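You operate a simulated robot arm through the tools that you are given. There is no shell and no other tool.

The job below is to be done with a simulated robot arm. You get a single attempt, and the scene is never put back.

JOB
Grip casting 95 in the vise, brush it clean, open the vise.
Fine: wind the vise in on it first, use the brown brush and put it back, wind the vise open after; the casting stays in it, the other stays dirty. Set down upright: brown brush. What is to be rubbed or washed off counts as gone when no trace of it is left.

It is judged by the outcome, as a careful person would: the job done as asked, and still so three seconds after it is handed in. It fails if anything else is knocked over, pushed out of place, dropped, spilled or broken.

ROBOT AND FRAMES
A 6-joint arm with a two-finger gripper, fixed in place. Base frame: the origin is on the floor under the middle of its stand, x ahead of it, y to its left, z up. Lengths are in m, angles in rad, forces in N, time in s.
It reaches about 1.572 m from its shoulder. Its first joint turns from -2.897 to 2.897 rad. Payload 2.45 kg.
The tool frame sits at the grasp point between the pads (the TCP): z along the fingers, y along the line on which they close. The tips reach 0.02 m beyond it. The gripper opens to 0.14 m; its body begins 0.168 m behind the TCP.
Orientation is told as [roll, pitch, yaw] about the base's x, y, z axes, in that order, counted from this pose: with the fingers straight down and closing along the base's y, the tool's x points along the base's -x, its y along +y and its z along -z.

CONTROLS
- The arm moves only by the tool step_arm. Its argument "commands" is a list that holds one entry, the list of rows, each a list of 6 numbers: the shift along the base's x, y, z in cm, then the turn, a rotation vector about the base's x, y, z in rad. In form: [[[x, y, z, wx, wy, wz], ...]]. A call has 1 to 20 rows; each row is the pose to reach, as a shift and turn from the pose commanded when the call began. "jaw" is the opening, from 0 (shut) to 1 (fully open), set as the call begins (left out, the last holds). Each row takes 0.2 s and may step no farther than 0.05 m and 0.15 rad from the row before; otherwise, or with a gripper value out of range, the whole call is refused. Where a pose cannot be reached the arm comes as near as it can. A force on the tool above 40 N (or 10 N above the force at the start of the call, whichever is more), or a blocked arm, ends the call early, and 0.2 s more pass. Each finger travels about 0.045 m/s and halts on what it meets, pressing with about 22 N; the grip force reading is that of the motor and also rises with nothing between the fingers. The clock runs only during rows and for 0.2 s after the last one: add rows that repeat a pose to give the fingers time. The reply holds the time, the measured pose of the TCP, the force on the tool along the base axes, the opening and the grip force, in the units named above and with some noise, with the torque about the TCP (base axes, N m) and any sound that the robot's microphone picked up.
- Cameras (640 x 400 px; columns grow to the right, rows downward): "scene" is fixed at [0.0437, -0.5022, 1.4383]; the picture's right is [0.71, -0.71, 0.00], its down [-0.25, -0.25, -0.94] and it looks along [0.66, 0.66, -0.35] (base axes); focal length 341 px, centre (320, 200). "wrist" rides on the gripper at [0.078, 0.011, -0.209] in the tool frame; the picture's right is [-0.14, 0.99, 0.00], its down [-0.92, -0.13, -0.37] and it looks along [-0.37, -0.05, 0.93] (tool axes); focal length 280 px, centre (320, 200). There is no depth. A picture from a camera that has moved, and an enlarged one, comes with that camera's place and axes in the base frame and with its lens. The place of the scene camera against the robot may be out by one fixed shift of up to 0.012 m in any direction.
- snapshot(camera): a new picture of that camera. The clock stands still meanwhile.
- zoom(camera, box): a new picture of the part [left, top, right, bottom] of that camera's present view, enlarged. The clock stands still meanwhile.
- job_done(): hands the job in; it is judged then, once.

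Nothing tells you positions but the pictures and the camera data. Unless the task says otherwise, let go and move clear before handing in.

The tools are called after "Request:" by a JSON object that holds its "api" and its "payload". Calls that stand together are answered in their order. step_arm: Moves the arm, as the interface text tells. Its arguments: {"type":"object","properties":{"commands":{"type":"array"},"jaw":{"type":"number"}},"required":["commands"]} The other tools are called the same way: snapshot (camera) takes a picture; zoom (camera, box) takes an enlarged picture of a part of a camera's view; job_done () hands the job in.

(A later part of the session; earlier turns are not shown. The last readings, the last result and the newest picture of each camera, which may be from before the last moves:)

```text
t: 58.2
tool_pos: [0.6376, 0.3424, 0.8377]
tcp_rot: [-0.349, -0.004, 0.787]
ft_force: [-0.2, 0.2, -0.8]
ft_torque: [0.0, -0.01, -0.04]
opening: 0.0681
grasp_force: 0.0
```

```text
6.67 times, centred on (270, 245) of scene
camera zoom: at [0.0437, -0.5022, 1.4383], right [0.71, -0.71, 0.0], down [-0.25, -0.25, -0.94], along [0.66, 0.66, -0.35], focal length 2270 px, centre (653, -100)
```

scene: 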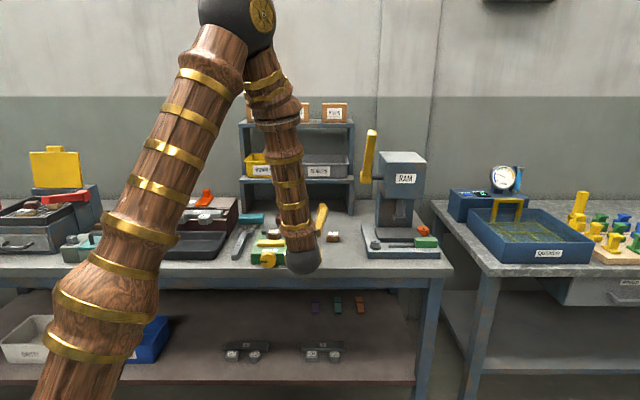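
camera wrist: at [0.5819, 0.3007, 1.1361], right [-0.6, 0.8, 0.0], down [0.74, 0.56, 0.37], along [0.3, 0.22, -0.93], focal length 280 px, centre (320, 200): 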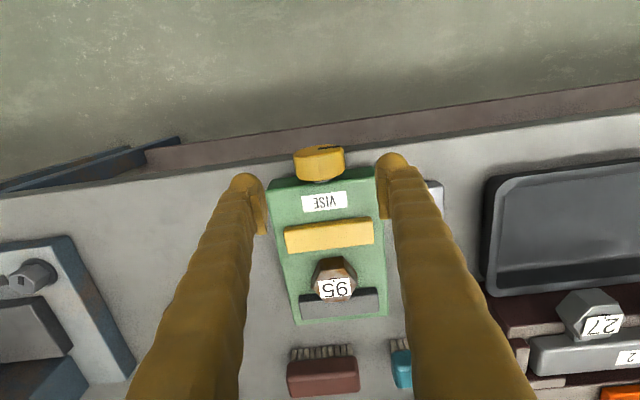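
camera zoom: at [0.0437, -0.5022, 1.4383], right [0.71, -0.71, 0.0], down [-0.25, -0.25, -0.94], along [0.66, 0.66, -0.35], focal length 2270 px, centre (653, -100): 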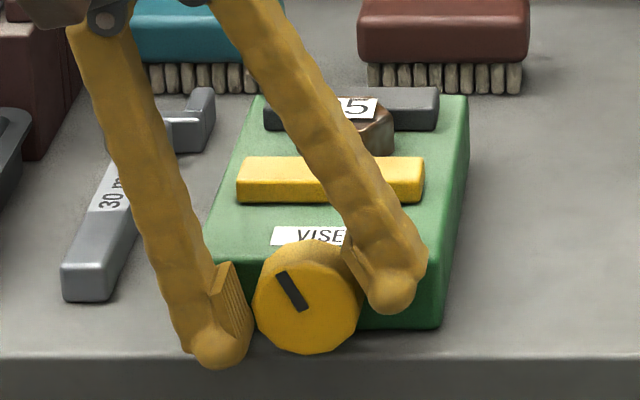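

Request:
{"api": "step_arm", "payload": {"commands": [[[0, 0, 0, 0, 0, 0], [0, 0, 0, 0, 0, 0], [0, 0, 0, 0, 0, 0], [0.03, -0.03, 0.01, 0.0823, 0.0823, 0], [0.065, -0.065, 0.02, 0.1645, 0.1645, 0], [0.097, -0.097, 0.024, 0.2468, 0.2468, 0], [0.13, -0.13, 0.02, 0.329, 0.329, 0], [0.16, -0.16, 0.01, 0.4113, 0.4113, 0], [0.194, -0.194, 0, 0.4936, 0.4936, 0], [0.194, -0.194, 0, 0.4936, 0.4936, 0]]], "jaw": 0.0}}

Request:
{"api": "zoom", "payload": {"camera": "scene", "box": [235, 215, 305, 275]}}

```text
t: 60.4
tool_pos: [0.6394, 0.3416, 0.8398]
tcp_rot: [0.349, -0.006, 0.784]
ft_force: [6.8, 2.1, -1.1]
ft_torque: [0.52, -0.45, -0.4]
opening: 0.0535
grasp_force: 44.8
```

```text
6.67 times, centred on (270, 245) of scene
camera zoom: at [0.0437, -0.5022, 1.4383], right [0.71, -0.71, 0.0], down [-0.25, -0.25, -0.94], along [0.66, 0.66, -0.35], focal length 2270 px, centre (653, -100)
```

zoom: 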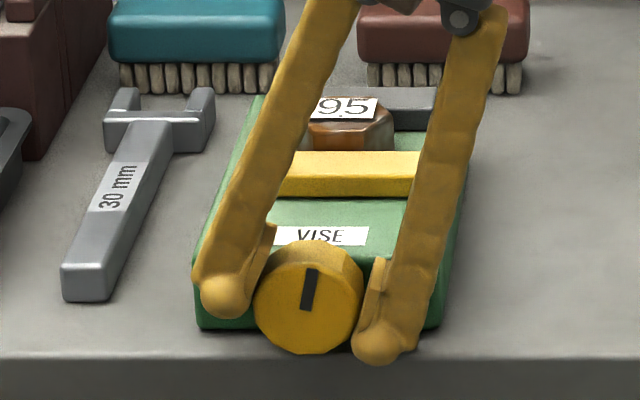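

Slot now at about 12 o'clock; the jaw has come in about 16 mm and is near the casting. Two more strokes like this should bring it up against the grey jaw.

Request:
{"api": "step_arm", "payload": {"commands": [[[0, 0, 0, 0, 0, 0], [0, 0, 0, 0, 0, 0], [-0.04, 0.04, 0.01, -0.0988, -0.0988, 0], [-0.08, 0.08, 0.02, -0.1976, -0.1976, 0], [-0.12, 0.12, 0.02, -0.2964, -0.2964, 0], [-0.16, 0.16, 0.01, -0.3952, -0.3952, 0], [-0.194, 0.194, 0, -0.4936, -0.4936, 0], [-0.194, 0.194, 0, -0.4936, -0.4936, 0]]], "jaw": 0.486}}

Request:
{"api": "step_arm", "payload": {"commands": [[[0, 0, 0, 0, 0, 0], [0, 0, 0, 0, 0, 0], [0, 0, 0, 0, 0, 0], [0.03, -0.03, 0.01, 0.0823, 0.0823, 0], [0.065, -0.065, 0.02, 0.1645, 0.1645, 0], [0.097, -0.097, 0.024, 0.2468, 0.2468, 0], [0.13, -0.13, 0.02, 0.329, 0.329, 0], [0.16, -0.16, 0.01, 0.4113, 0.4113, 0], [0.194, -0.194, 0, 0.4936, 0.4936, 0], [0.194, -0.194, 0, 0.4936, 0.4936, 0]]], "jaw": 0.0}}

Request:
{"api": "zoom", "payload": {"camera": "scene", "box": [235, 215, 305, 275]}}

```text
t: 62.2
tool_pos: [0.6398, 0.3435, 0.8393]
tcp_rot: [-0.351, -0.004, 0.788]
ft_force: [0.9, 0.7, 0.4]
ft_torque: [0.01, 0.01, 0.0]
opening: 0.068
grasp_force: 0.0
```

```text
t: 64.4
tool_pos: [0.6403, 0.3413, 0.8382]
tcp_rot: [0.349, -0.005, 0.784]
ft_force: [11.4, -5.0, -21.4]
ft_torque: [-0.5, -1.01, 0.04]
opening: 0.0531
grasp_force: 45.7
```

```text
6.67 times, centred on (270, 245) of scene
camera zoom: at [0.0437, -0.5022, 1.4383], right [0.71, -0.71, 0.0], down [-0.25, -0.25, -0.94], along [0.66, 0.66, -0.35], focal length 2270 px, centre (653, -100)
```

zoom: 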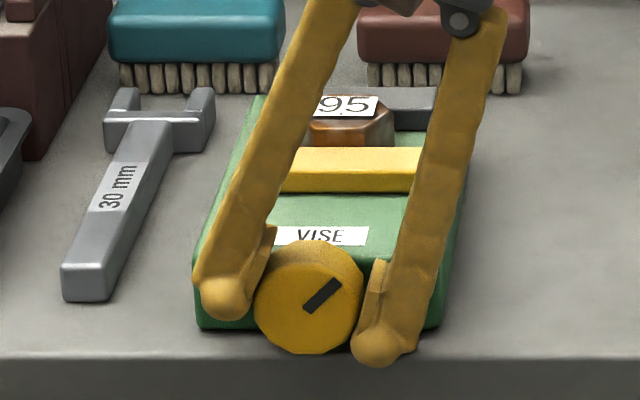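

The jaw is now pushing the casting back. I'll do another stroke, expecting it to firm up against the grey jaw.

Request:
{"api": "step_arm", "payload": {"commands": [[[0, 0, 0, 0, 0, 0], [0, 0, 0, 0, 0, 0], [-0.04, 0.04, 0.01, -0.0988, -0.0988, 0], [-0.08, 0.08, 0.02, -0.1976, -0.1976, 0], [-0.12, 0.12, 0.02, -0.2964, -0.2964, 0], [-0.16, 0.16, 0.01, -0.3952, -0.3952, 0], [-0.194, 0.194, 0, -0.4936, -0.4936, 0], [-0.194, 0.194, 0, -0.4936, -0.4936, 0]]], "jaw": 0.486}}

Request:
{"api": "step_arm", "payload": {"commands": [[[0, 0, 0, 0, 0, 0], [0, 0, 0, 0, 0, 0], [0, 0, 0, 0, 0, 0], [0.03, -0.03, 0.01, 0.0823, 0.0823, 0], [0.065, -0.065, 0.02, 0.1645, 0.1645, 0], [0.097, -0.097, 0.024, 0.2468, 0.2468, 0], [0.13, -0.13, 0.02, 0.329, 0.329, 0], [0.16, -0.16, 0.01, 0.4113, 0.4113, 0], [0.194, -0.194, 0, 0.4936, 0.4936, 0], [0.194, -0.194, 0, 0.4936, 0.4936, 0]]], "jaw": 0.0}}

Request:
{"api": "zoom", "payload": {"camera": "scene", "box": [235, 215, 305, 275]}}

```text
t: 66.2
tool_pos: [0.639, 0.3441, 0.839]
tcp_rot: [-0.353, -0.005, 0.787]
ft_force: [0.3, 0.4, 0.3]
ft_torque: [0.02, 0.01, -0.01]
opening: 0.0682
grasp_force: 0.1
```

```text
t: 68.4
tool_pos: [0.6403, 0.3414, 0.8382]
tcp_rot: [0.35, -0.003, 0.784]
ft_force: [-12.5, -3.1, -23.5]
ft_torque: [-0.55, -0.79, -0.13]
opening: 0.053
grasp_force: 44.7
```

```text
6.67 times, centred on (270, 245) of scene
camera zoom: at [0.0437, -0.5022, 1.4383], right [0.71, -0.71, 0.0], down [-0.25, -0.25, -0.94], along [0.66, 0.66, -0.35], focal length 2270 px, centre (653, -100)
```

zoom: 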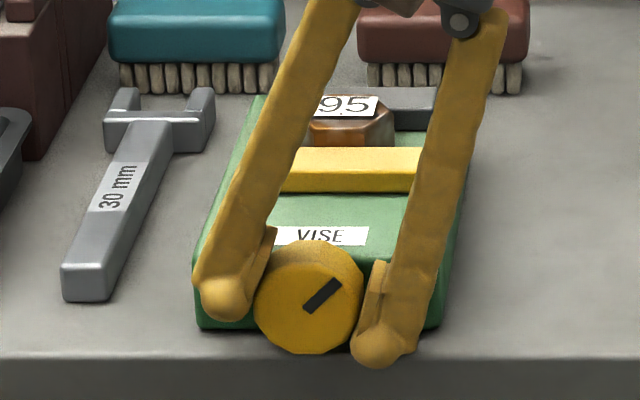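

The knob stayed put this time, so it has tightened up or reached its stop. I'll let go, straighten up, rise, and check from above that both jaws touch the casting.

Request:
{"api": "step_arm", "payload": {"commands": [[[0, 0, 0, 0, 0, 0], [0, 0, 0, 0, 0, 0], [-0.03, 0.03, 0.01, -0.0823, -0.0823, 0], [-0.065, 0.065, 0.02, -0.1645, -0.1645, 0], [-0.097, 0.097, 0.024, -0.2468, -0.2468, 0], [-0.097, 0.097, 3, -0.2468, -0.2468, 0], [-0.097, 0.097, 7, -0.2468, -0.2468, 0], [-0.097, 0.097, 11, -0.2468, -0.2468, 0], [-0.097, 0.097, 14, -0.2468, -0.2468, 0], [-0.097, 0.097, 14, -0.2468, -0.2468, 0]]], "jaw": 0.486}}

Request:
{"api": "snapshot", "payload": {"camera": "wrist"}}

Request:
{"api": "zoom", "payload": {"camera": "wrist", "box": [270, 190, 390, 310]}}

Request:
{"api": "zoom", "payload": {"camera": "scene", "box": [245, 205, 315, 265]}}

```text
t: 70.6
tool_pos: [0.6395, 0.3427, 0.9773]
tcp_rot: [-0.003, -0.006, 0.783]
ft_force: [1.2, 0.0, 0.7]
ft_torque: [-0.03, 0.0, -0.01]
opening: 0.0681
grasp_force: 0.0
```

```text
taken
camera wrist: at [0.5755, 0.2934, 1.1866], right [-0.6, 0.8, 0.0], down [0.74, 0.56, 0.37], along [0.3, 0.23, -0.93], focal length 280 px, centre (320, 200)
```

wrist: 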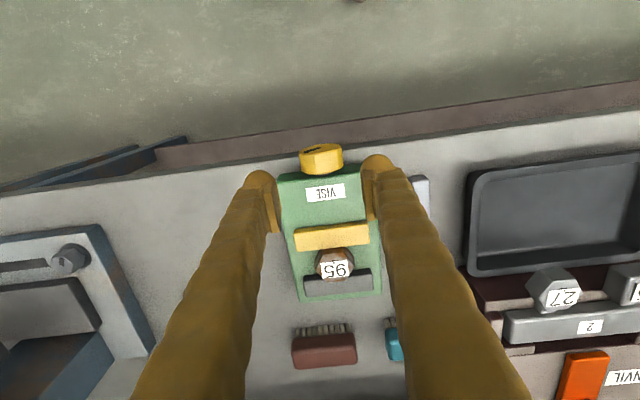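

```text
3.33 times, centred on (330, 250) of wrist
camera zoom: at [0.5755, 0.2934, 1.1866], right [-0.6, 0.8, 0.0], down [0.74, 0.56, 0.37], along [0.3, 0.23, -0.93], focal length 935 px, centre (287, 33)
```

zoom: 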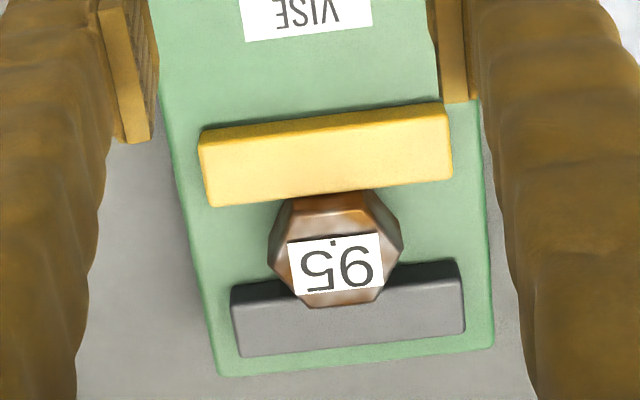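

```text
6.67 times, centred on (280, 235) of scene
camera zoom: at [0.0437, -0.5022, 1.4383], right [0.71, -0.71, 0.0], down [-0.25, -0.25, -0.94], along [0.66, 0.66, -0.35], focal length 2270 px, centre (587, -33)
```

zoom: 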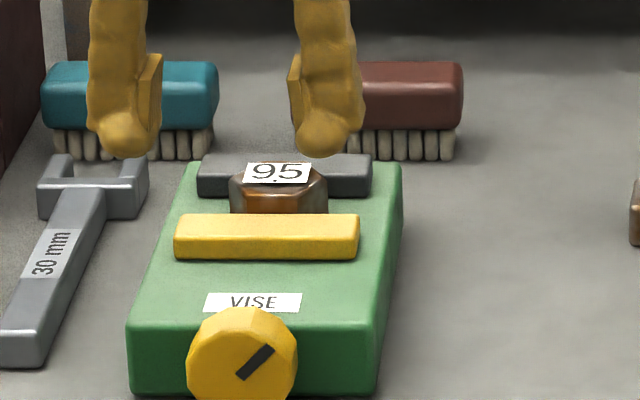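

The casting is clamped: the gap between the jaws measures about 47.7 mm against a 47.4 mm casting. Next is the brown brush behind the vise, so I'll turn the gripper 90° and view it from above.

Request:
{"api": "step_arm", "payload": {"commands": [[[1, 1, 3, 0, 0, -0.1], [2.5, 3, 5, 0, 0, -0.235], [4.7, 5.5, 6, 0, 0, -0.37], [7, 8.2, 6, 0, 0, -0.505], [9.3, 10.9, 6, 0, 0, -0.64], [11.6, 13.6, 6, 0, 0, -0.775], [13.9, 16.2, 6, 0, 0, -0.91], [16.2, 18.9, 6, 0, 0, -1.05], [18.5, 21.5, 6, 0, 0, -1.19], [20.5, 23.7, 6, 0, 0, -1.32], [22, 25.5, 6, 0, 0, -1.45], [22, 25.5, 6, 0, 0, -1.568], [22, 25.5, 6, 0, 0, -1.568]]]}}

Request:
{"api": "snapshot", "payload": {"camera": "wrist"}}

Request:
{"api": "snapshot", "payload": {"camera": "scene"}}

```text
t: 73.4
tool_pos: [0.8613, 0.5984, 1.0398]
tcp_rot: [-0.002, -0.005, -0.785]
ft_force: [1.6, -0.2, -1.0]
ft_torque: [0.03, 0.01, 0.02]
opening: 0.068
grasp_force: 0.0
```

```text
taken
camera wrist: at [0.812, 0.6616, 1.247], right [0.8, 0.6, 0.0], down [0.56, -0.74, 0.37], along [0.23, -0.3, -0.93], focal length 280 px, centre (320, 200)
```

wrist: 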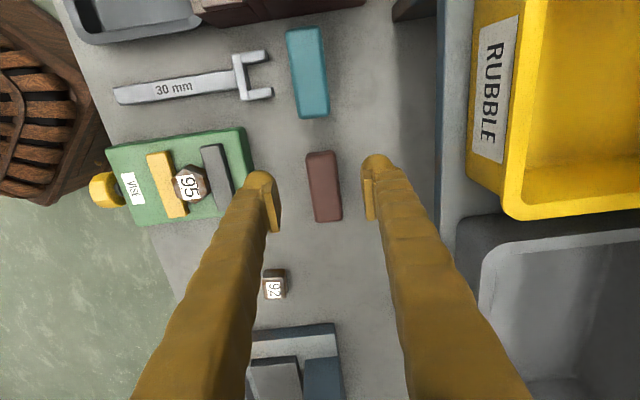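

```text
taken
```

scene: 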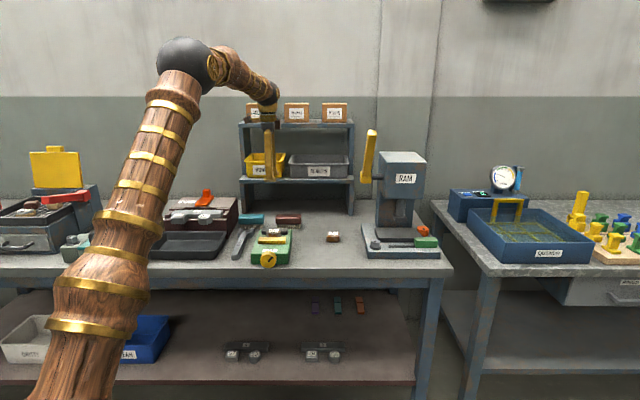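

The brown brush sits right between the fingers in this view. I'll zoom in to measure it.

Request:
{"api": "zoom", "payload": {"camera": "wrist", "box": [260, 130, 390, 240]}}

Request:
{"api": "zoom", "payload": {"camera": "wrist", "box": [130, 130, 250, 230]}}

Request:
{"api": "zoom", "payload": {"camera": "scene", "box": [225, 170, 325, 260]}}

```text
3.64 times, centred on (325, 185) of wrist
camera zoom: at [0.812, 0.6616, 1.247], right [0.8, 0.6, 0.0], down [0.56, -0.74, 0.37], along [0.23, -0.3, -0.93], focal length 1020 px, centre (302, 254)
```

zoom: 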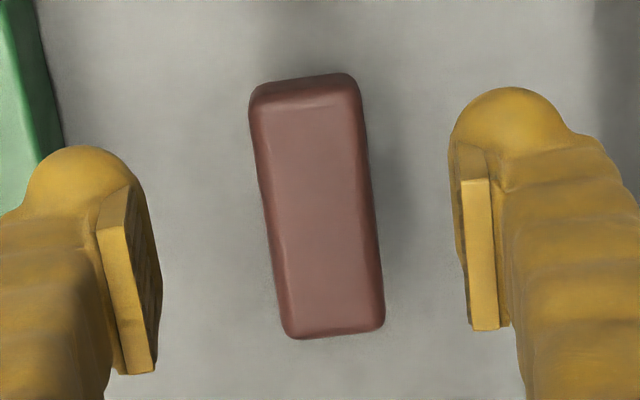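

```text
4.00 times, centred on (190, 180) of wrist
camera zoom: at [0.812, 0.6616, 1.247], right [0.8, 0.6, 0.0], down [0.56, -0.74, 0.37], along [0.23, -0.3, -0.93], focal length 1122 px, centre (840, 280)
```

zoom: 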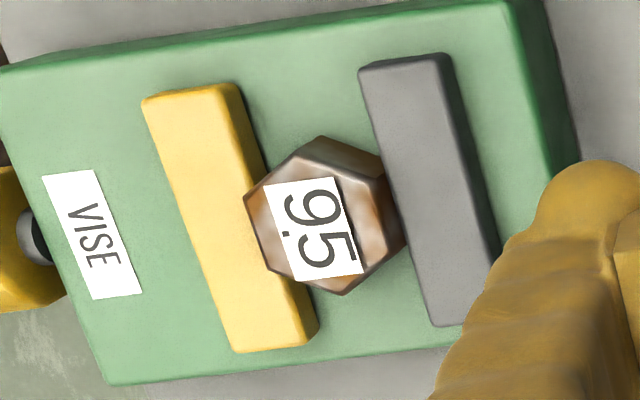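

```text
4.44 times, centred on (275, 215) of scene
camera zoom: at [0.0437, -0.5022, 1.4383], right [0.71, -0.71, 0.0], down [-0.25, -0.25, -0.94], along [0.66, 0.66, -0.35], focal length 1514 px, centre (520, 133)
```

zoom: 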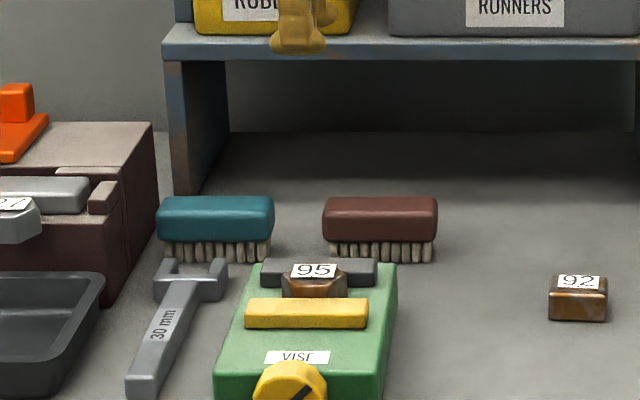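

Brown brush: centre at U≈1.030, R≈0.251, 107 × 43 mm, top at z≈0.85, square to the bench. I'll move over it and come partway down.

Request:
{"api": "step_arm", "payload": {"commands": [[[2.3, -2.4, 0, 0, 0, 0], [4.65, -4.8, -2, 0, 0, 0], [4.65, -4.8, -6, 0, 0, 0], [4.65, -4.8, -10, 0, 0, 0], [4.65, -4.8, -13, 0, 0, 0], [4.65, -4.8, -13, 0, 0, 0]]], "jaw": 0.57}}

Request:
{"api": "zoom", "payload": {"camera": "wrist", "box": [230, 100, 410, 260]}}

Request:
{"api": "zoom", "payload": {"camera": "scene", "box": [245, 170, 345, 245]}}

```text
t: 74.8
tool_pos: [0.9051, 0.549, 0.9077]
tcp_rot: [-0.001, -0.005, -0.783]
ft_force: [0.1, 0.0, -0.3]
ft_torque: [-0.01, -0.04, -0.04]
opening: 0.0801
grasp_force: 0.1
```

```text
2.50 times, centred on (320, 180) of wrist
camera zoom: at [0.8566, 0.6126, 1.1159], right [0.8, 0.6, 0.0], down [0.56, -0.74, 0.37], along [0.23, -0.3, -0.93], focal length 701 px, centre (320, 250)
```

zoom: 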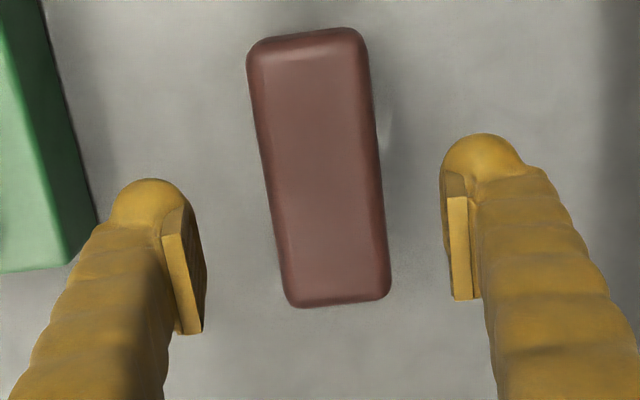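

```text
5.33 times, centred on (295, 208) of scene
camera zoom: at [0.0437, -0.5022, 1.4383], right [0.71, -0.71, 0.0], down [-0.25, -0.25, -0.94], along [0.66, 0.66, -0.35], focal length 1816 px, centre (453, 160)
```

zoom: 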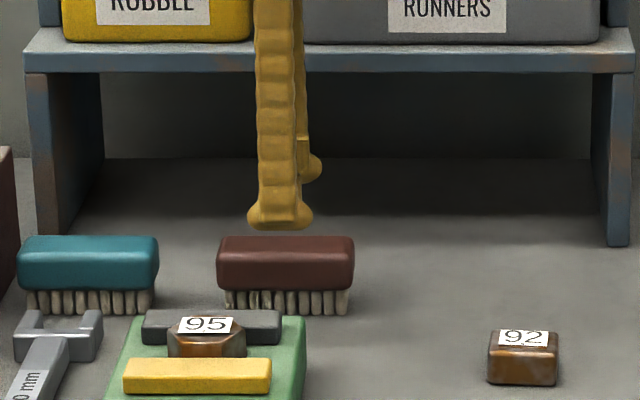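

Well centred. I'm descending to grip the wooden back.

Request:
{"api": "step_arm", "payload": {"commands": [[[0.05, 0.05, -2.5, 0, 0, 0], [0.05, 0.05, -5, 0, 0, 0], [0.05, 0.05, -6.5, 0, 0, 0], [0.05, 0.05, -7.5, 0, 0, 0], [0.05, 0.05, -7.5, 0, 0, 0]]]}}

Request:
{"api": "zoom", "payload": {"camera": "scene", "box": [255, 195, 325, 245]}}

Request:
{"api": "zoom", "payload": {"camera": "wrist", "box": [230, 100, 410, 260]}}

```text
t: 76.0
tool_pos: [0.9052, 0.5506, 0.8328]
tcp_rot: [-0.001, -0.006, -0.785]
ft_force: [-0.1, -0.2, 0.4]
ft_torque: [0.04, -0.02, 0.0]
opening: 0.0797
grasp_force: 0.0
```

```text
8.00 times, centred on (290, 220) of scene
camera zoom: at [0.0437, -0.5022, 1.4383], right [0.71, -0.71, 0.0], down [-0.25, -0.25, -0.94], along [0.66, 0.66, -0.35], focal length 2725 px, centre (560, 40)
```

zoom: 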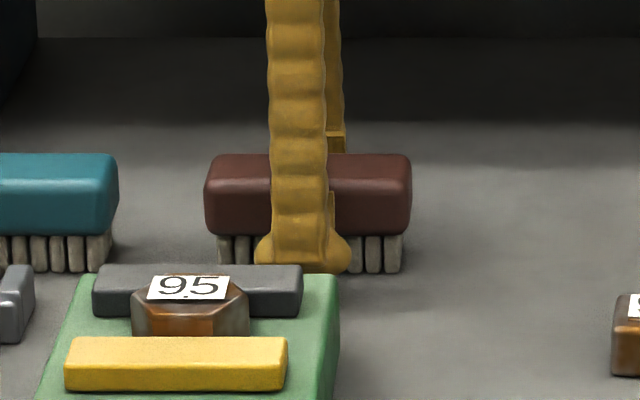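

```text
2.50 times, centred on (320, 180) of wrist
camera zoom: at [0.8567, 0.614, 1.0418], right [0.8, 0.6, 0.0], down [0.56, -0.74, 0.37], along [0.23, -0.3, -0.93], focal length 701 px, centre (320, 250)
```

zoom: 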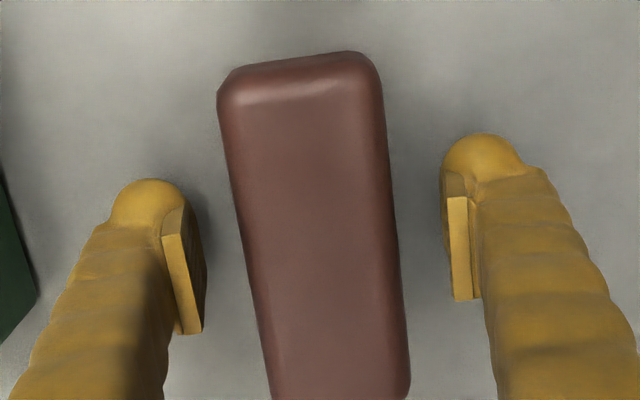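

Position looks right. I'm closing on the brush back, then a small test lift.

Request:
{"api": "step_arm", "payload": {"commands": [[[0, 0, 0, 0, 0, 0], [0, 0, 0, 0, 0, 0], [0, 0, 0, 0, 0, 0], [0, 0, 0, 0, 0, 0], [0, 0, 0, 0, 0, 0]]], "jaw": 0.0}}

Request:
{"api": "zoom", "payload": {"camera": "scene", "box": [255, 195, 325, 245]}}

Request:
{"api": "step_arm", "payload": {"commands": [[[0, 0, 0.7, 0, 0, 0], [0, 0, 1.5, 0, 0, 0], [0, 0, 3, 0, 0, 0], [0, 0, 5, 0, 0, 0], [0, 0, 5, 0, 0, 0]]]}}

Request:
{"api": "zoom", "payload": {"camera": "scene", "box": [245, 175, 335, 245]}}

Request:
{"api": "zoom", "payload": {"camera": "wrist", "box": [230, 100, 410, 260]}}

```text
t: 77.2
tool_pos: [0.9043, 0.5502, 0.8341]
tcp_rot: [-0.002, -0.005, -0.784]
ft_force: [0.0, 1.0, -0.2]
ft_torque: [-0.04, -0.05, 0.04]
opening: 0.0454
grasp_force: 22.2
```

```text
8.00 times, centred on (290, 220) of scene
camera zoom: at [0.0437, -0.5022, 1.4383], right [0.71, -0.71, 0.0], down [-0.25, -0.25, -0.94], along [0.66, 0.66, -0.35], focal length 2725 px, centre (560, 40)
```

zoom: 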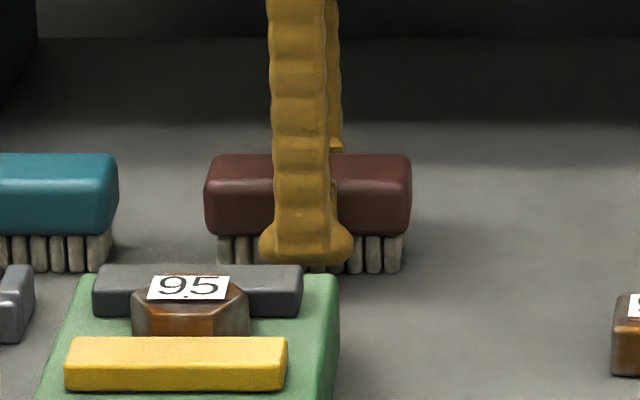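

```text
t: 78.4
tool_pos: [0.906, 0.5507, 0.8836]
tcp_rot: [-0.002, -0.006, -0.783]
ft_force: [0.0, -0.6, -2.3]
ft_torque: [0.0, 0.02, 0.0]
opening: 0.0455
grasp_force: 21.8
```

```text
5.71 times, centred on (290, 210) of scene
camera zoom: at [0.0437, -0.5022, 1.4383], right [0.71, -0.71, 0.0], down [-0.25, -0.25, -0.94], along [0.66, 0.66, -0.35], focal length 1946 px, centre (491, 143)
```

zoom: 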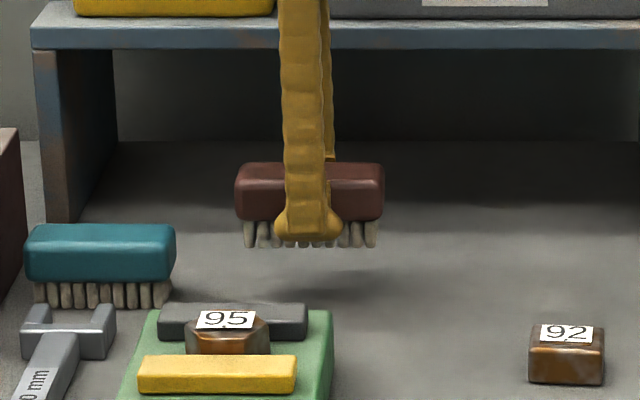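

```text
2.50 times, centred on (320, 180) of wrist
camera zoom: at [0.8577, 0.6145, 1.0921], right [0.8, 0.6, 0.0], down [0.56, -0.74, 0.37], along [0.23, -0.3, -0.93], focal length 701 px, centre (320, 250)
```

zoom: 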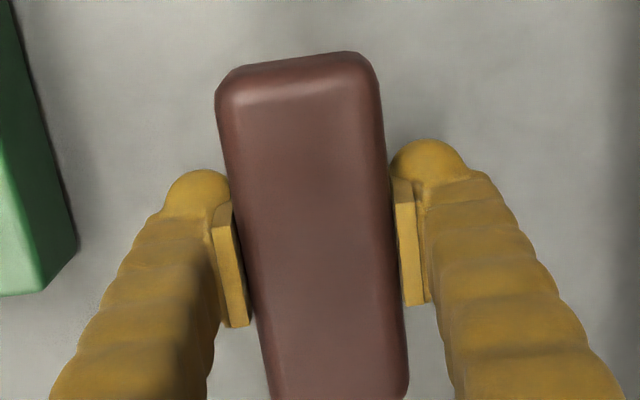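

The brush is held level. I'll carry it over casting 95, keeping the bristles well above the jaws.

Request:
{"api": "step_arm", "payload": {"commands": [[[0, 0, 3, 0, 0, 0], [-1.5, -1, 6, 0, 0, 0], [-4.5, -2.9, 7, 0, 0, 0], [-7.5, -4.8, 7, 0, 0, 0], [-10.5, -6.7, 7, 0, 0, 0], [-13.5, -8.6, 7, 0, 0, 0], [-16.27, -10.33, 7, 0, 0, 0], [-16.27, -10.33, 5, 0, 0, 0], [-16.27, -10.33, 5, 0, 0, 0]]]}}

Request:
{"api": "zoom", "payload": {"camera": "scene", "box": [225, 190, 325, 265]}}

Request:
{"api": "snapshot", "payload": {"camera": "wrist"}}

```text
t: 80.4
tool_pos: [0.743, 0.4473, 0.934]
tcp_rot: [-0.002, -0.006, -0.784]
ft_force: [-0.3, 0.2, -1.9]
ft_torque: [0.01, 0.0, 0.0]
opening: 0.0453
grasp_force: 22.0
```

```text
5.33 times, centred on (275, 228) of scene
camera zoom: at [0.0437, -0.5022, 1.4383], right [0.71, -0.71, 0.0], down [-0.25, -0.25, -0.94], along [0.66, 0.66, -0.35], focal length 1816 px, centre (560, 53)
```

zoom: 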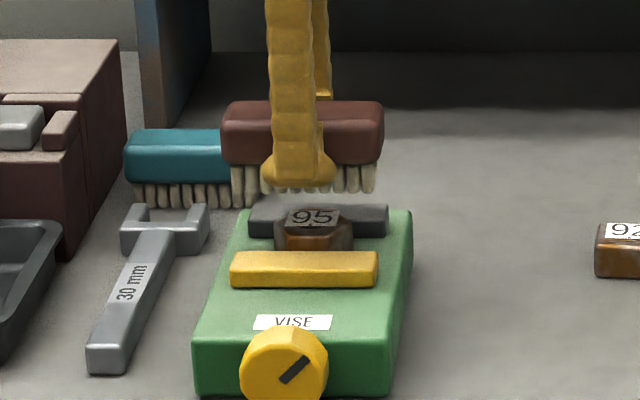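

```text
taken
camera wrist: at [0.6945, 0.5114, 1.1427], right [0.8, 0.6, 0.0], down [0.56, -0.74, 0.37], along [0.23, -0.3, -0.93], focal length 280 px, centre (320, 200)
```

wrist: 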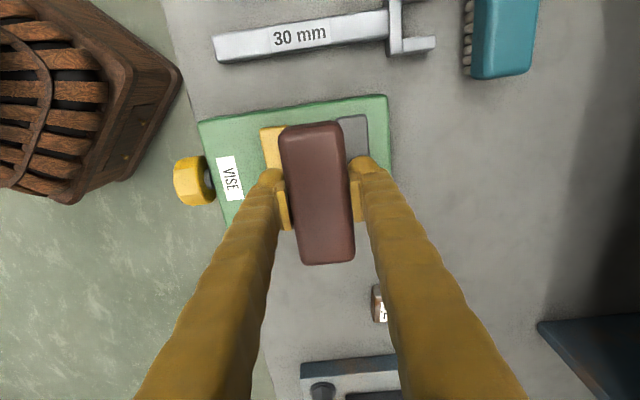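

I'm lowering gently to bring the bristles onto the casting's top.

Request:
{"api": "step_arm", "payload": {"commands": [[[0.4, -0.4, -1.0, 0, 0, 0], [0.4, -0.4, -1.6, 0, 0, 0], [0.4, -0.4, -1.9, 0, 0, 0], [0.4, -0.4, -2.1, 0, 0, 0], [0.4, -0.4, -2.2, 0, 0, 0]]]}}

Request:
{"api": "zoom", "payload": {"camera": "scene", "box": [245, 205, 315, 255]}}

```text
t: 81.6
tool_pos: [0.7475, 0.4438, 0.9124]
tcp_rot: [-0.002, -0.004, -0.784]
ft_force: [-0.2, 0.0, -1.8]
ft_torque: [0.0, 0.0, -0.02]
opening: 0.0455
grasp_force: 21.9
```

```text
8.00 times, centred on (280, 230) of scene
camera zoom: at [0.0437, -0.5022, 1.4383], right [0.71, -0.71, 0.0], down [-0.25, -0.25, -0.94], along [0.66, 0.66, -0.35], focal length 2725 px, centre (640, -40)
```

zoom: 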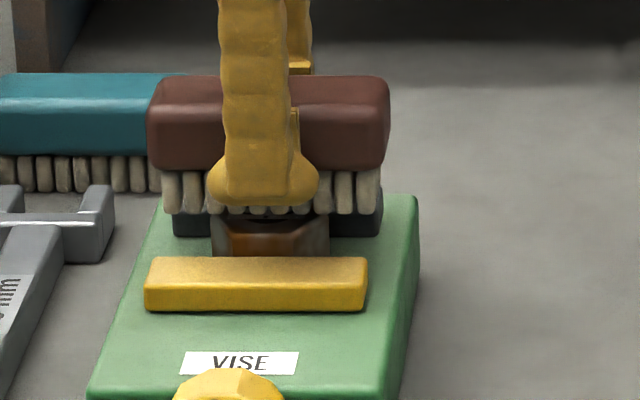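

The bristles are nearly touching, with no contact force yet. I'll lower a few more millimetres.

Request:
{"api": "step_arm", "payload": {"commands": [[[0, 0, -0.1, 0, 0, 0], [0, 0, -0.2, 0, 0, 0], [0, 0, -0.3, 0, 0, 0], [0, 0, -0.4, 0, 0, 0], [0, 0, -0.5, 0, 0, 0]]]}}

Request:
{"api": "zoom", "payload": {"camera": "scene", "box": [245, 205, 315, 255]}}

```text
t: 82.8
tool_pos: [0.7488, 0.4438, 0.9069]
tcp_rot: [-0.001, -0.004, -0.784]
ft_force: [-0.9, 0.0, -2.2]
ft_torque: [0.01, -0.01, 0.03]
opening: 0.0457
grasp_force: 21.9
```

```text
8.00 times, centred on (280, 230) of scene
camera zoom: at [0.0437, -0.5022, 1.4383], right [0.71, -0.71, 0.0], down [-0.25, -0.25, -0.94], along [0.66, 0.66, -0.35], focal length 2725 px, centre (640, -40)
```

zoom: 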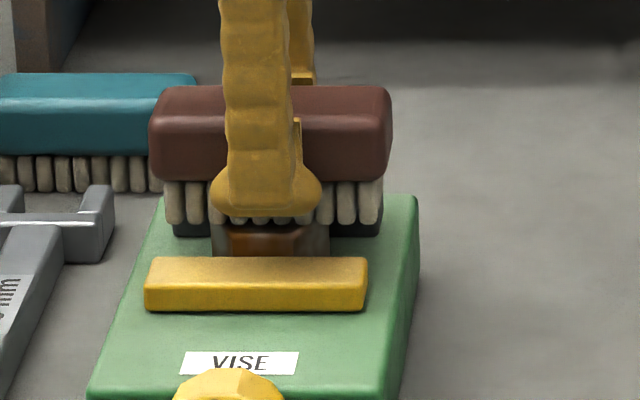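

Still no force. I'll continue down millimetre by millimetre.

Request:
{"api": "step_arm", "payload": {"commands": [[[0, 0, -0.1, 0, 0, 0], [0, 0, -0.2, 0, 0, 0], [0, 0, -0.3, 0, 0, 0], [0, 0, -0.4, 0, 0, 0]]]}}

Request:
{"api": "zoom", "payload": {"camera": "scene", "box": [255, 220, 305, 255]}}

```text
t: 83.8
tool_pos: [0.7468, 0.4442, 0.9039]
tcp_rot: [0.002, -0.007, -0.784]
ft_force: [2.6, 0.0, 21.5]
ft_torque: [0.02, -0.01, -0.01]
opening: 0.0459
grasp_force: 21.6
```

```text
11.43 times, centred on (280, 238) of scene
camera zoom: at [0.0437, -0.5022, 1.4383], right [0.71, -0.71, 0.0], down [-0.25, -0.25, -0.94], along [0.66, 0.66, -0.35], focal length 3892 px, centre (777, -229)
```

zoom: 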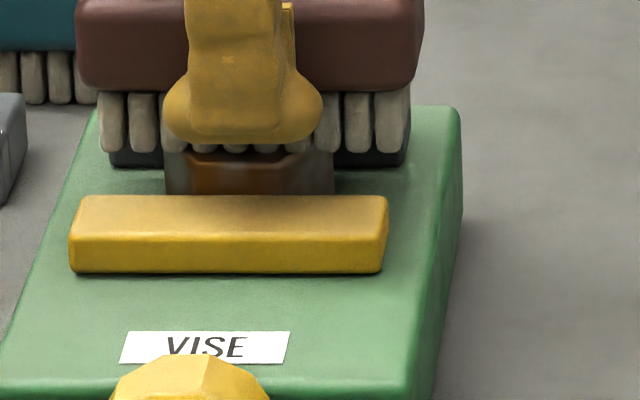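

Contact made at about 21 N. I'll ease off half a millimetre and scrub back and forth along the brush's length.

Request:
{"api": "step_arm", "payload": {"commands": [[[0, 0, 0.05, 0, 0, 0], [0.9, -0.9, 0.05, 0, 0, 0], [1.8, -1.8, 0.05, 0, 0, 0], [0.9, -0.9, 0.05, 0, 0, 0], [0, 0, 0.05, 0, 0, 0], [-0.9, 0.9, 0.05, 0, 0, 0], [-1.8, 1.8, 0.05, 0, 0, 0], [-0.9, 0.9, 0.05, 0, 0, 0], [0, 0, 0.05, 0, 0, 0], [0.9, -0.9, 0.05, 0, 0, 0], [1.8, -1.8, 0.05, 0, 0, 0], [0.9, -0.9, 0.05, 0, 0, 0], [0, 0, 0.05, 0, 0, 0], [-0.9, 0.9, 0.05, 0, 0, 0], [-1.8, 1.8, 0.05, 0, 0, 0], [-0.9, 0.9, 0.05, 0, 0, 0], [0, 0, 0.05, 0, 0, 0]]]}}

Request:
{"api": "zoom", "payload": {"camera": "scene", "box": [245, 200, 315, 255]}}

Request:
{"api": "zoom", "payload": {"camera": "wrist", "box": [230, 100, 410, 280]}}

```text
t: 87.4
tool_pos: [0.7455, 0.4426, 0.9027]
tcp_rot: [0.0, -0.005, -0.782]
ft_force: [-0.1, -0.1, -1.7]
ft_torque: [-0.02, -0.01, -0.01]
opening: 0.0454
grasp_force: 21.5
```

```text
7.27 times, centred on (280, 228) of scene
camera zoom: at [0.0437, -0.5022, 1.4383], right [0.71, -0.71, 0.0], down [-0.25, -0.25, -0.94], along [0.66, 0.66, -0.35], focal length 2477 px, centre (611, 0)
```

zoom: 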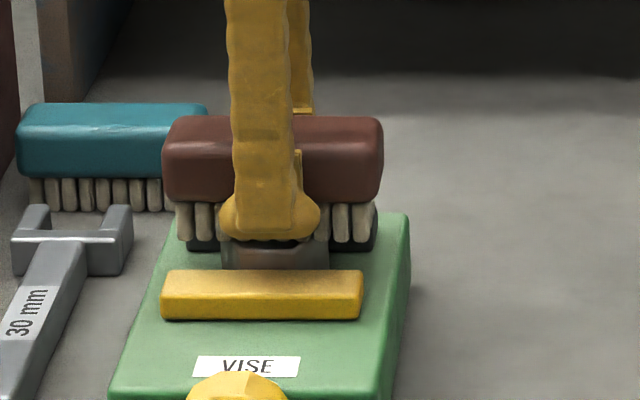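

```text
2.22 times, centred on (320, 190) of wrist
camera zoom: at [0.6983, 0.5068, 1.1122], right [0.8, 0.61, 0.0], down [0.56, -0.74, 0.37], along [0.23, -0.3, -0.93], focal length 623 px, centre (320, 222)
```

zoom: 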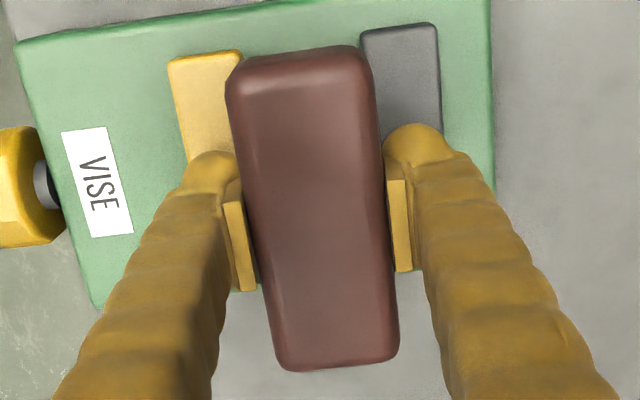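

It's working: the casting is turning from brown to grey. I'll press slightly again and keep scrubbing.

Request:
{"api": "step_arm", "payload": {"commands": [[[0, 0, -0.1, 0, 0, 0], [0.9, -0.9, -0.1, 0, 0, 0], [1.8, -1.8, -0.1, 0, 0, 0], [0.9, -0.9, -0.1, 0, 0, 0], [0, 0, -0.1, 0, 0, 0], [-0.9, 0.9, -0.1, 0, 0, 0], [-1.8, 1.8, -0.1, 0, 0, 0], [-0.9, 0.9, -0.1, 0, 0, 0], [0, 0, -0.1, 0, 0, 0], [0.9, -0.9, -0.1, 0, 0, 0], [1.8, -1.8, -0.1, 0, 0, 0], [0.9, -0.9, -0.1, 0, 0, 0], [0, 0, -0.1, 0, 0, 0], [-0.9, 0.9, -0.1, 0, 0, 0], [-1.8, 1.8, -0.1, 0, 0, 0], [-0.9, 0.9, -0.1, 0, 0, 0], [0, 0, -0.1, 0, 0, 0]]]}}

Request:
{"api": "zoom", "payload": {"camera": "scene", "box": [255, 220, 305, 255]}}

```text
t: 91.0
tool_pos: [0.7459, 0.4418, 0.9017]
tcp_rot: [-0.002, -0.007, -0.782]
ft_force: [-4.0, 3.5, 11.0]
ft_torque: [0.14, 0.14, 0.01]
opening: 0.0456
grasp_force: 22.0
```

```text
11.43 times, centred on (280, 238) of scene
camera zoom: at [0.0437, -0.5022, 1.4383], right [0.71, -0.71, 0.0], down [-0.25, -0.25, -0.94], along [0.66, 0.66, -0.35], focal length 3892 px, centre (777, -229)
```

zoom: 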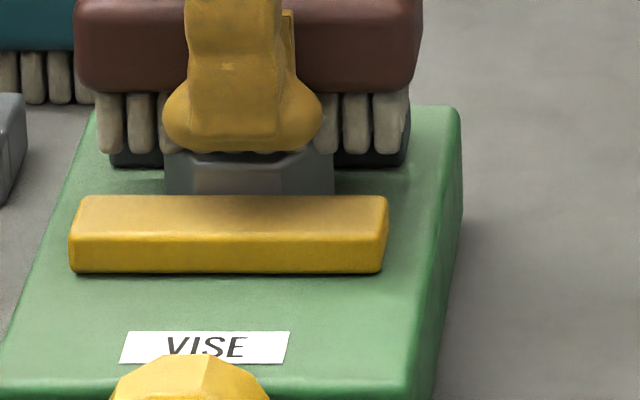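

The casting's front is now grey. I'll do one more pass with small offsets front and back to cover the edges, then lift to inspect.

Request:
{"api": "step_arm", "payload": {"commands": [[[0.4, 0.4, 0, 0, 0, 0], [1.3, -0.5, 0, 0, 0, 0], [2.2, -1.4, 0, 0, 0, 0], [1.3, -0.5, 0, 0, 0, 0], [0.4, 0.4, 0, 0, 0, 0], [-0.5, 1.3, 0, 0, 0, 0], [-1.4, 2.2, 0, 0, 0, 0], [-0.5, 1.3, 0, 0, 0, 0], [0, 0, 0, 0, 0, 0], [-0.4, -0.4, 0, 0, 0, 0], [0.5, -1.3, 0, 0, 0, 0], [1.4, -2.2, 0, 0, 0, 0], [0.5, -1.3, 0, 0, 0, 0], [-0.4, -0.4, 0, 0, 0, 0], [-1.3, 0.5, 0, 0, 0, 0], [-2.2, 1.4, 0, 0, 0, 0], [-1.3, 0.5, 0, 0, 0, 0], [-0.4, -0.4, 0, 0, 0, 0], [0, 0, 0, 0, 0, 0]]]}}

Request:
{"api": "step_arm", "payload": {"commands": [[[0, 0, 1, 0, 0, 0], [0, 0, 3, 0, 0, 0], [1, 1, 6, 0, 0, 0], [4, 4, 8, 0, 0, 0], [7, 7, 8, 0, 0, 0], [7, 7, 8, 0, 0, 0]]]}}

Request:
{"api": "zoom", "payload": {"camera": "scene", "box": [255, 215, 305, 255]}}

Request:
{"api": "snapshot", "payload": {"camera": "wrist"}}

```text
t: 95.0
tool_pos: [0.7465, 0.4423, 0.9032]
tcp_rot: [-0.003, -0.005, -0.783]
ft_force: [-1.3, -1.5, 2.8]
ft_torque: [-0.03, -0.02, -0.01]
opening: 0.0456
grasp_force: 22.2
```

```text
t: 96.4
tool_pos: [0.8156, 0.5157, 0.9813]
tcp_rot: [0.0, -0.006, -0.785]
ft_force: [-1.1, 0.6, -1.4]
ft_torque: [-0.03, -0.02, -0.03]
opening: 0.0453
grasp_force: 21.6
```

```text
10.00 times, centred on (280, 235) of scene
camera zoom: at [0.0437, -0.5022, 1.4383], right [0.71, -0.71, 0.0], down [-0.25, -0.25, -0.94], along [0.66, 0.66, -0.35], focal length 3406 px, centre (720, -150)
```

zoom: 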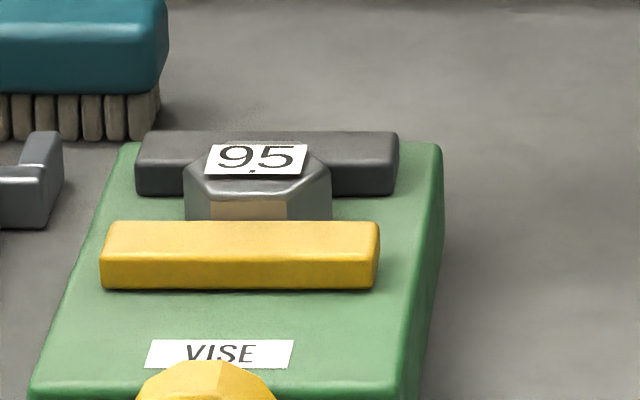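

```text
taken
camera wrist: at [0.768, 0.5775, 1.1903], right [0.8, 0.6, 0.0], down [0.56, -0.74, 0.37], along [0.23, -0.3, -0.93], focal length 280 px, centre (320, 200)
```

wrist: 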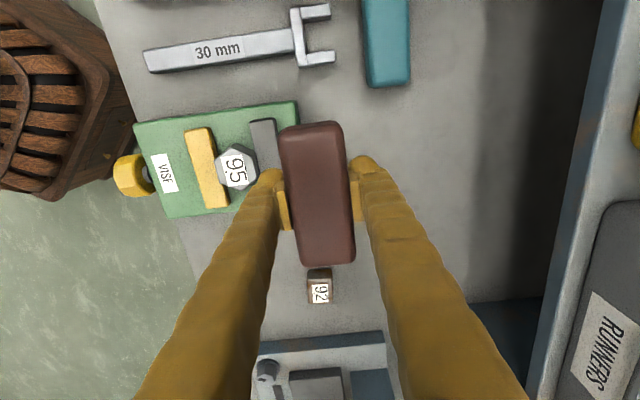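

The casting now looks clean grey, but there's a tan patch on its front face, possibly a reflection of the yellow jaw. I'll zoom in to make sure.

Request:
{"api": "zoom", "payload": {"camera": "wrist", "box": [190, 125, 290, 215]}}

Request:
{"api": "zoom", "payload": {"camera": "scene", "box": [268, 226, 292, 244]}}

Request:
{"api": "zoom", "payload": {"camera": "scene", "box": [160, 200, 240, 250]}}

```text
4.44 times, centred on (240, 170) of wrist
camera zoom: at [0.768, 0.5775, 1.1903], right [0.8, 0.6, 0.0], down [0.56, -0.74, 0.37], along [0.23, -0.3, -0.93], focal length 1246 px, centre (676, 333)
```

zoom: 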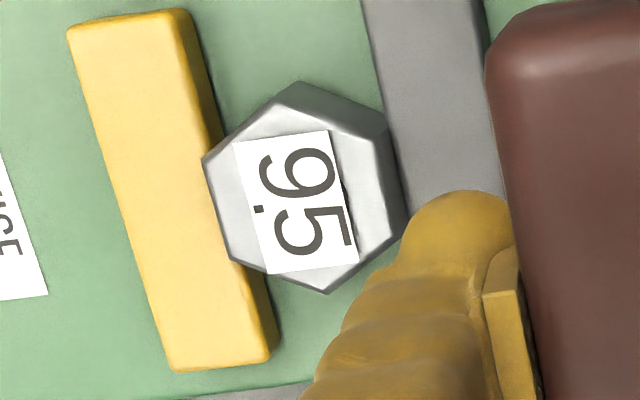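

```text
16.00 times, centred on (280, 235) of scene
camera zoom: at [0.0437, -0.5022, 1.4383], right [0.71, -0.71, 0.0], down [-0.25, -0.25, -0.94], along [0.66, 0.66, -0.35], focal length 5449 px, centre (960, -360)
```

zoom: 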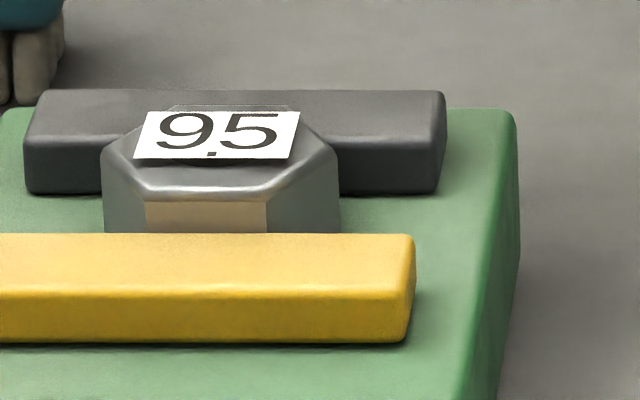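

```text
8.00 times, centred on (200, 225) of scene
camera zoom: at [0.0437, -0.5022, 1.4383], right [0.71, -0.71, 0.0], down [-0.25, -0.25, -0.94], along [0.66, 0.66, -0.35], focal length 2725 px, centre (1280, 0)
```

zoom: 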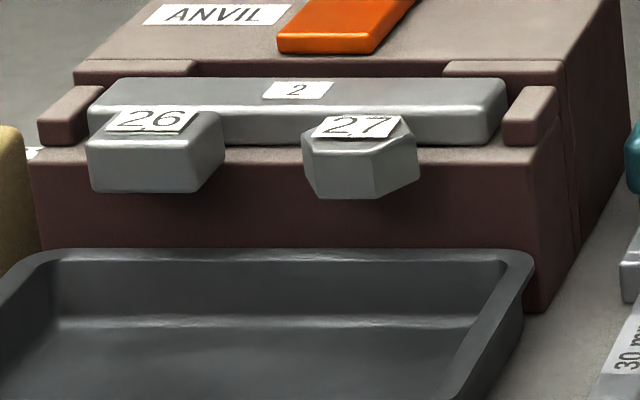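

The top is clean bright metal, and the tan patch matches the yellow jaw mirrored in the polished face. For certainty that no trace remains, I'll do one more scrubbing pass.

Request:
{"api": "step_arm", "payload": {"commands": [[[-3.5, -3.5, 0, 0, 0, 0], [-7, -7, 0, 0, 0, 0], [-7, -7, -4, 0, 0, 0], [-7, -7, -7, 0, 0, 0], [-7, -7, -7.7, 0, 0, 0], [-7, -7, -7.9, 0, 0, 0], [-7, -7, -8.0, 0, 0, 0], [-7, -7, -8.05, 0, 0, 0]]]}}

Request:
{"api": "step_arm", "payload": {"commands": [[[0.4, 0.4, 0, 0, 0, 0], [1.3, -0.5, 0, 0, 0, 0], [2.2, -1.4, 0, 0, 0, 0], [1.3, -0.5, 0, 0, 0, 0], [0.4, 0.4, 0, 0, 0, 0], [-0.5, 1.3, 0, 0, 0, 0], [-1.4, 2.2, 0, 0, 0, 0], [-0.5, 1.3, 0, 0, 0, 0], [0, 0, 0, 0, 0, 0], [-0.4, -0.4, 0, 0, 0, 0], [0.5, -1.3, 0, 0, 0, 0], [1.4, -2.2, 0, 0, 0, 0], [0.5, -1.3, 0, 0, 0, 0], [-0.4, -0.4, 0, 0, 0, 0], [-1.3, 0.5, 0, 0, 0, 0], [-2.2, 1.4, 0, 0, 0, 0], [-1.3, 0.5, 0, 0, 0, 0], [-0.4, -0.4, 0, 0, 0, 0], [0, 0, 0, 0, 0, 0]]]}}

Request:
{"api": "zoom", "payload": {"camera": "scene", "box": [245, 200, 315, 255]}}

```text
t: 98.2
tool_pos: [0.7482, 0.4426, 0.9027]
tcp_rot: [-0.002, -0.006, -0.783]
ft_force: [0.2, -0.7, 1.9]
ft_torque: [-0.07, -0.05, -0.02]
opening: 0.0457
grasp_force: 21.9
```

```text
t: 102.2
tool_pos: [0.7473, 0.4426, 0.9021]
tcp_rot: [-0.002, -0.006, -0.783]
ft_force: [-1.3, -1.3, 4.5]
ft_torque: [-0.11, -0.06, -0.04]
opening: 0.0456
grasp_force: 21.7
```

```text
7.27 times, centred on (280, 228) of scene
camera zoom: at [0.0437, -0.5022, 1.4383], right [0.71, -0.71, 0.0], down [-0.25, -0.25, -0.94], along [0.66, 0.66, -0.35], focal length 2477 px, centre (611, 0)
```

zoom: 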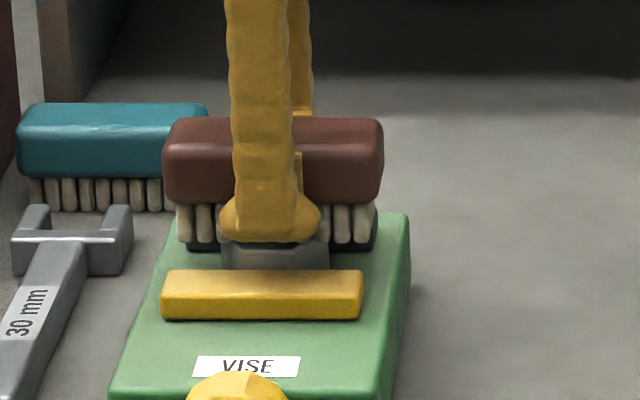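

Scrubbed with steady contact. I'll lift the brush and carry it back to its original spot behind the vise.

Request:
{"api": "step_arm", "payload": {"commands": [[[0, 0, 2, 0, 0, 0], [0, 0, 5, 0, 0, 0], [2.2, 1.5, 6, 0, 0, 0], [5.4, 3.7, 6, 0, 0, 0], [8.6, 5.8, 6, 0, 0, 0], [11.8, 8, 6, 0, 0, 0], [14.5, 9.8, 6, 0, 0, 0], [15.87, 10.73, 4, 0, 0, 0], [15.87, 10.73, 1, 0, 0, 0], [15.87, 10.73, -2, 0, 0, 0], [15.87, 10.73, -4, 0, 0, 0], [15.87, 10.73, -5.5, 0, 0, 0], [15.87, 10.73, -5.5, 0, 0, 0]]]}}

Request:
{"api": "zoom", "payload": {"camera": "scene", "box": [235, 190, 325, 255]}}

```text
t: 105.0
tool_pos: [0.9075, 0.5493, 0.8476]
tcp_rot: [0.0, -0.006, -0.784]
ft_force: [0.3, -0.5, -1.9]
ft_torque: [0.01, 0.0, -0.02]
opening: 0.0454
grasp_force: 22.1
```

```text
6.15 times, centred on (280, 222) of scene
camera zoom: at [0.0437, -0.5022, 1.4383], right [0.71, -0.71, 0.0], down [-0.25, -0.25, -0.94], along [0.66, 0.66, -0.35], focal length 2096 px, centre (566, 62)
```

zoom: 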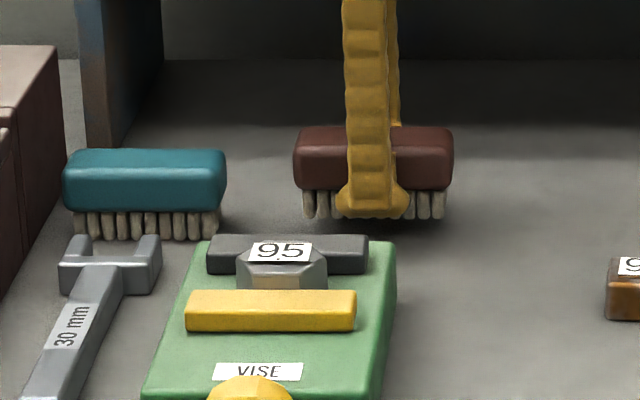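

The brush is over its place. I'll lower gently until the bristles touch the bench.

Request:
{"api": "step_arm", "payload": {"commands": [[[0, 0, -0.5, 0, 0, 0], [0, 0, -0.9, 0, 0, 0], [0, 0, -1.1, 0, 0, 0], [0, 0, -1.25, 0, 0, 0], [0, 0, -1.35, 0, 0, 0], [0, 0, -1.4, 0, 0, 0]]]}}

```text
t: 106.4
tool_pos: [0.907, 0.5503, 0.8332]
tcp_rot: [0.0, -0.005, -0.784]
ft_force: [0.5, -0.1, -1.8]
ft_torque: [0.02, 0.02, 0.0]
opening: 0.0457
grasp_force: 22.4
```

Request:
{"api": "step_arm", "payload": {"commands": [[[0, 0, -0.1, 0, 0, 0], [0, 0, -0.15, 0, 0, 0], [0, 0, -0.2, 0, 0, 0], [0, 0, -0.2, 0, 0, 0]]]}}

Request:
{"api": "zoom", "payload": {"camera": "scene", "box": [255, 195, 325, 245]}}

```text
t: 107.4
tool_pos: [0.9071, 0.5505, 0.8316]
tcp_rot: [-0.002, -0.005, -0.784]
ft_force: [0.0, 0.0, -1.8]
ft_torque: [0.01, -0.02, -0.04]
opening: 0.0456
grasp_force: 21.9
```

```text
8.00 times, centred on (290, 220) of scene
camera zoom: at [0.0437, -0.5022, 1.4383], right [0.71, -0.71, 0.0], down [-0.25, -0.25, -0.94], along [0.66, 0.66, -0.35], focal length 2725 px, centre (560, 40)
```

zoom: 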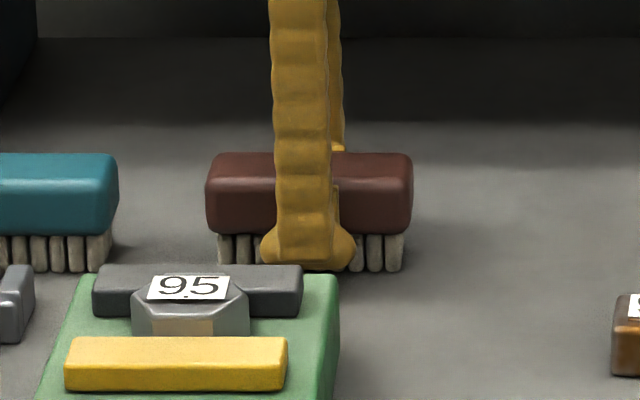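

Almost down and back at its original spot. I'll go another millimetre or so to make contact.

Request:
{"api": "step_arm", "payload": {"commands": [[[0, 0, -0.05, 0, 0, 0], [0, 0, -0.1, 0, 0, 0], [0, 0, -0.15, 0, 0, 0], [0, 0, -0.15, 0, 0, 0]]]}}

```text
t: 108.4
tool_pos: [0.9071, 0.5496, 0.8288]
tcp_rot: [-0.001, -0.007, -0.786]
ft_force: [-2.7, -2.0, 10.5]
ft_torque: [-0.43, -0.41, -0.13]
opening: 0.0453
grasp_force: 21.9
```

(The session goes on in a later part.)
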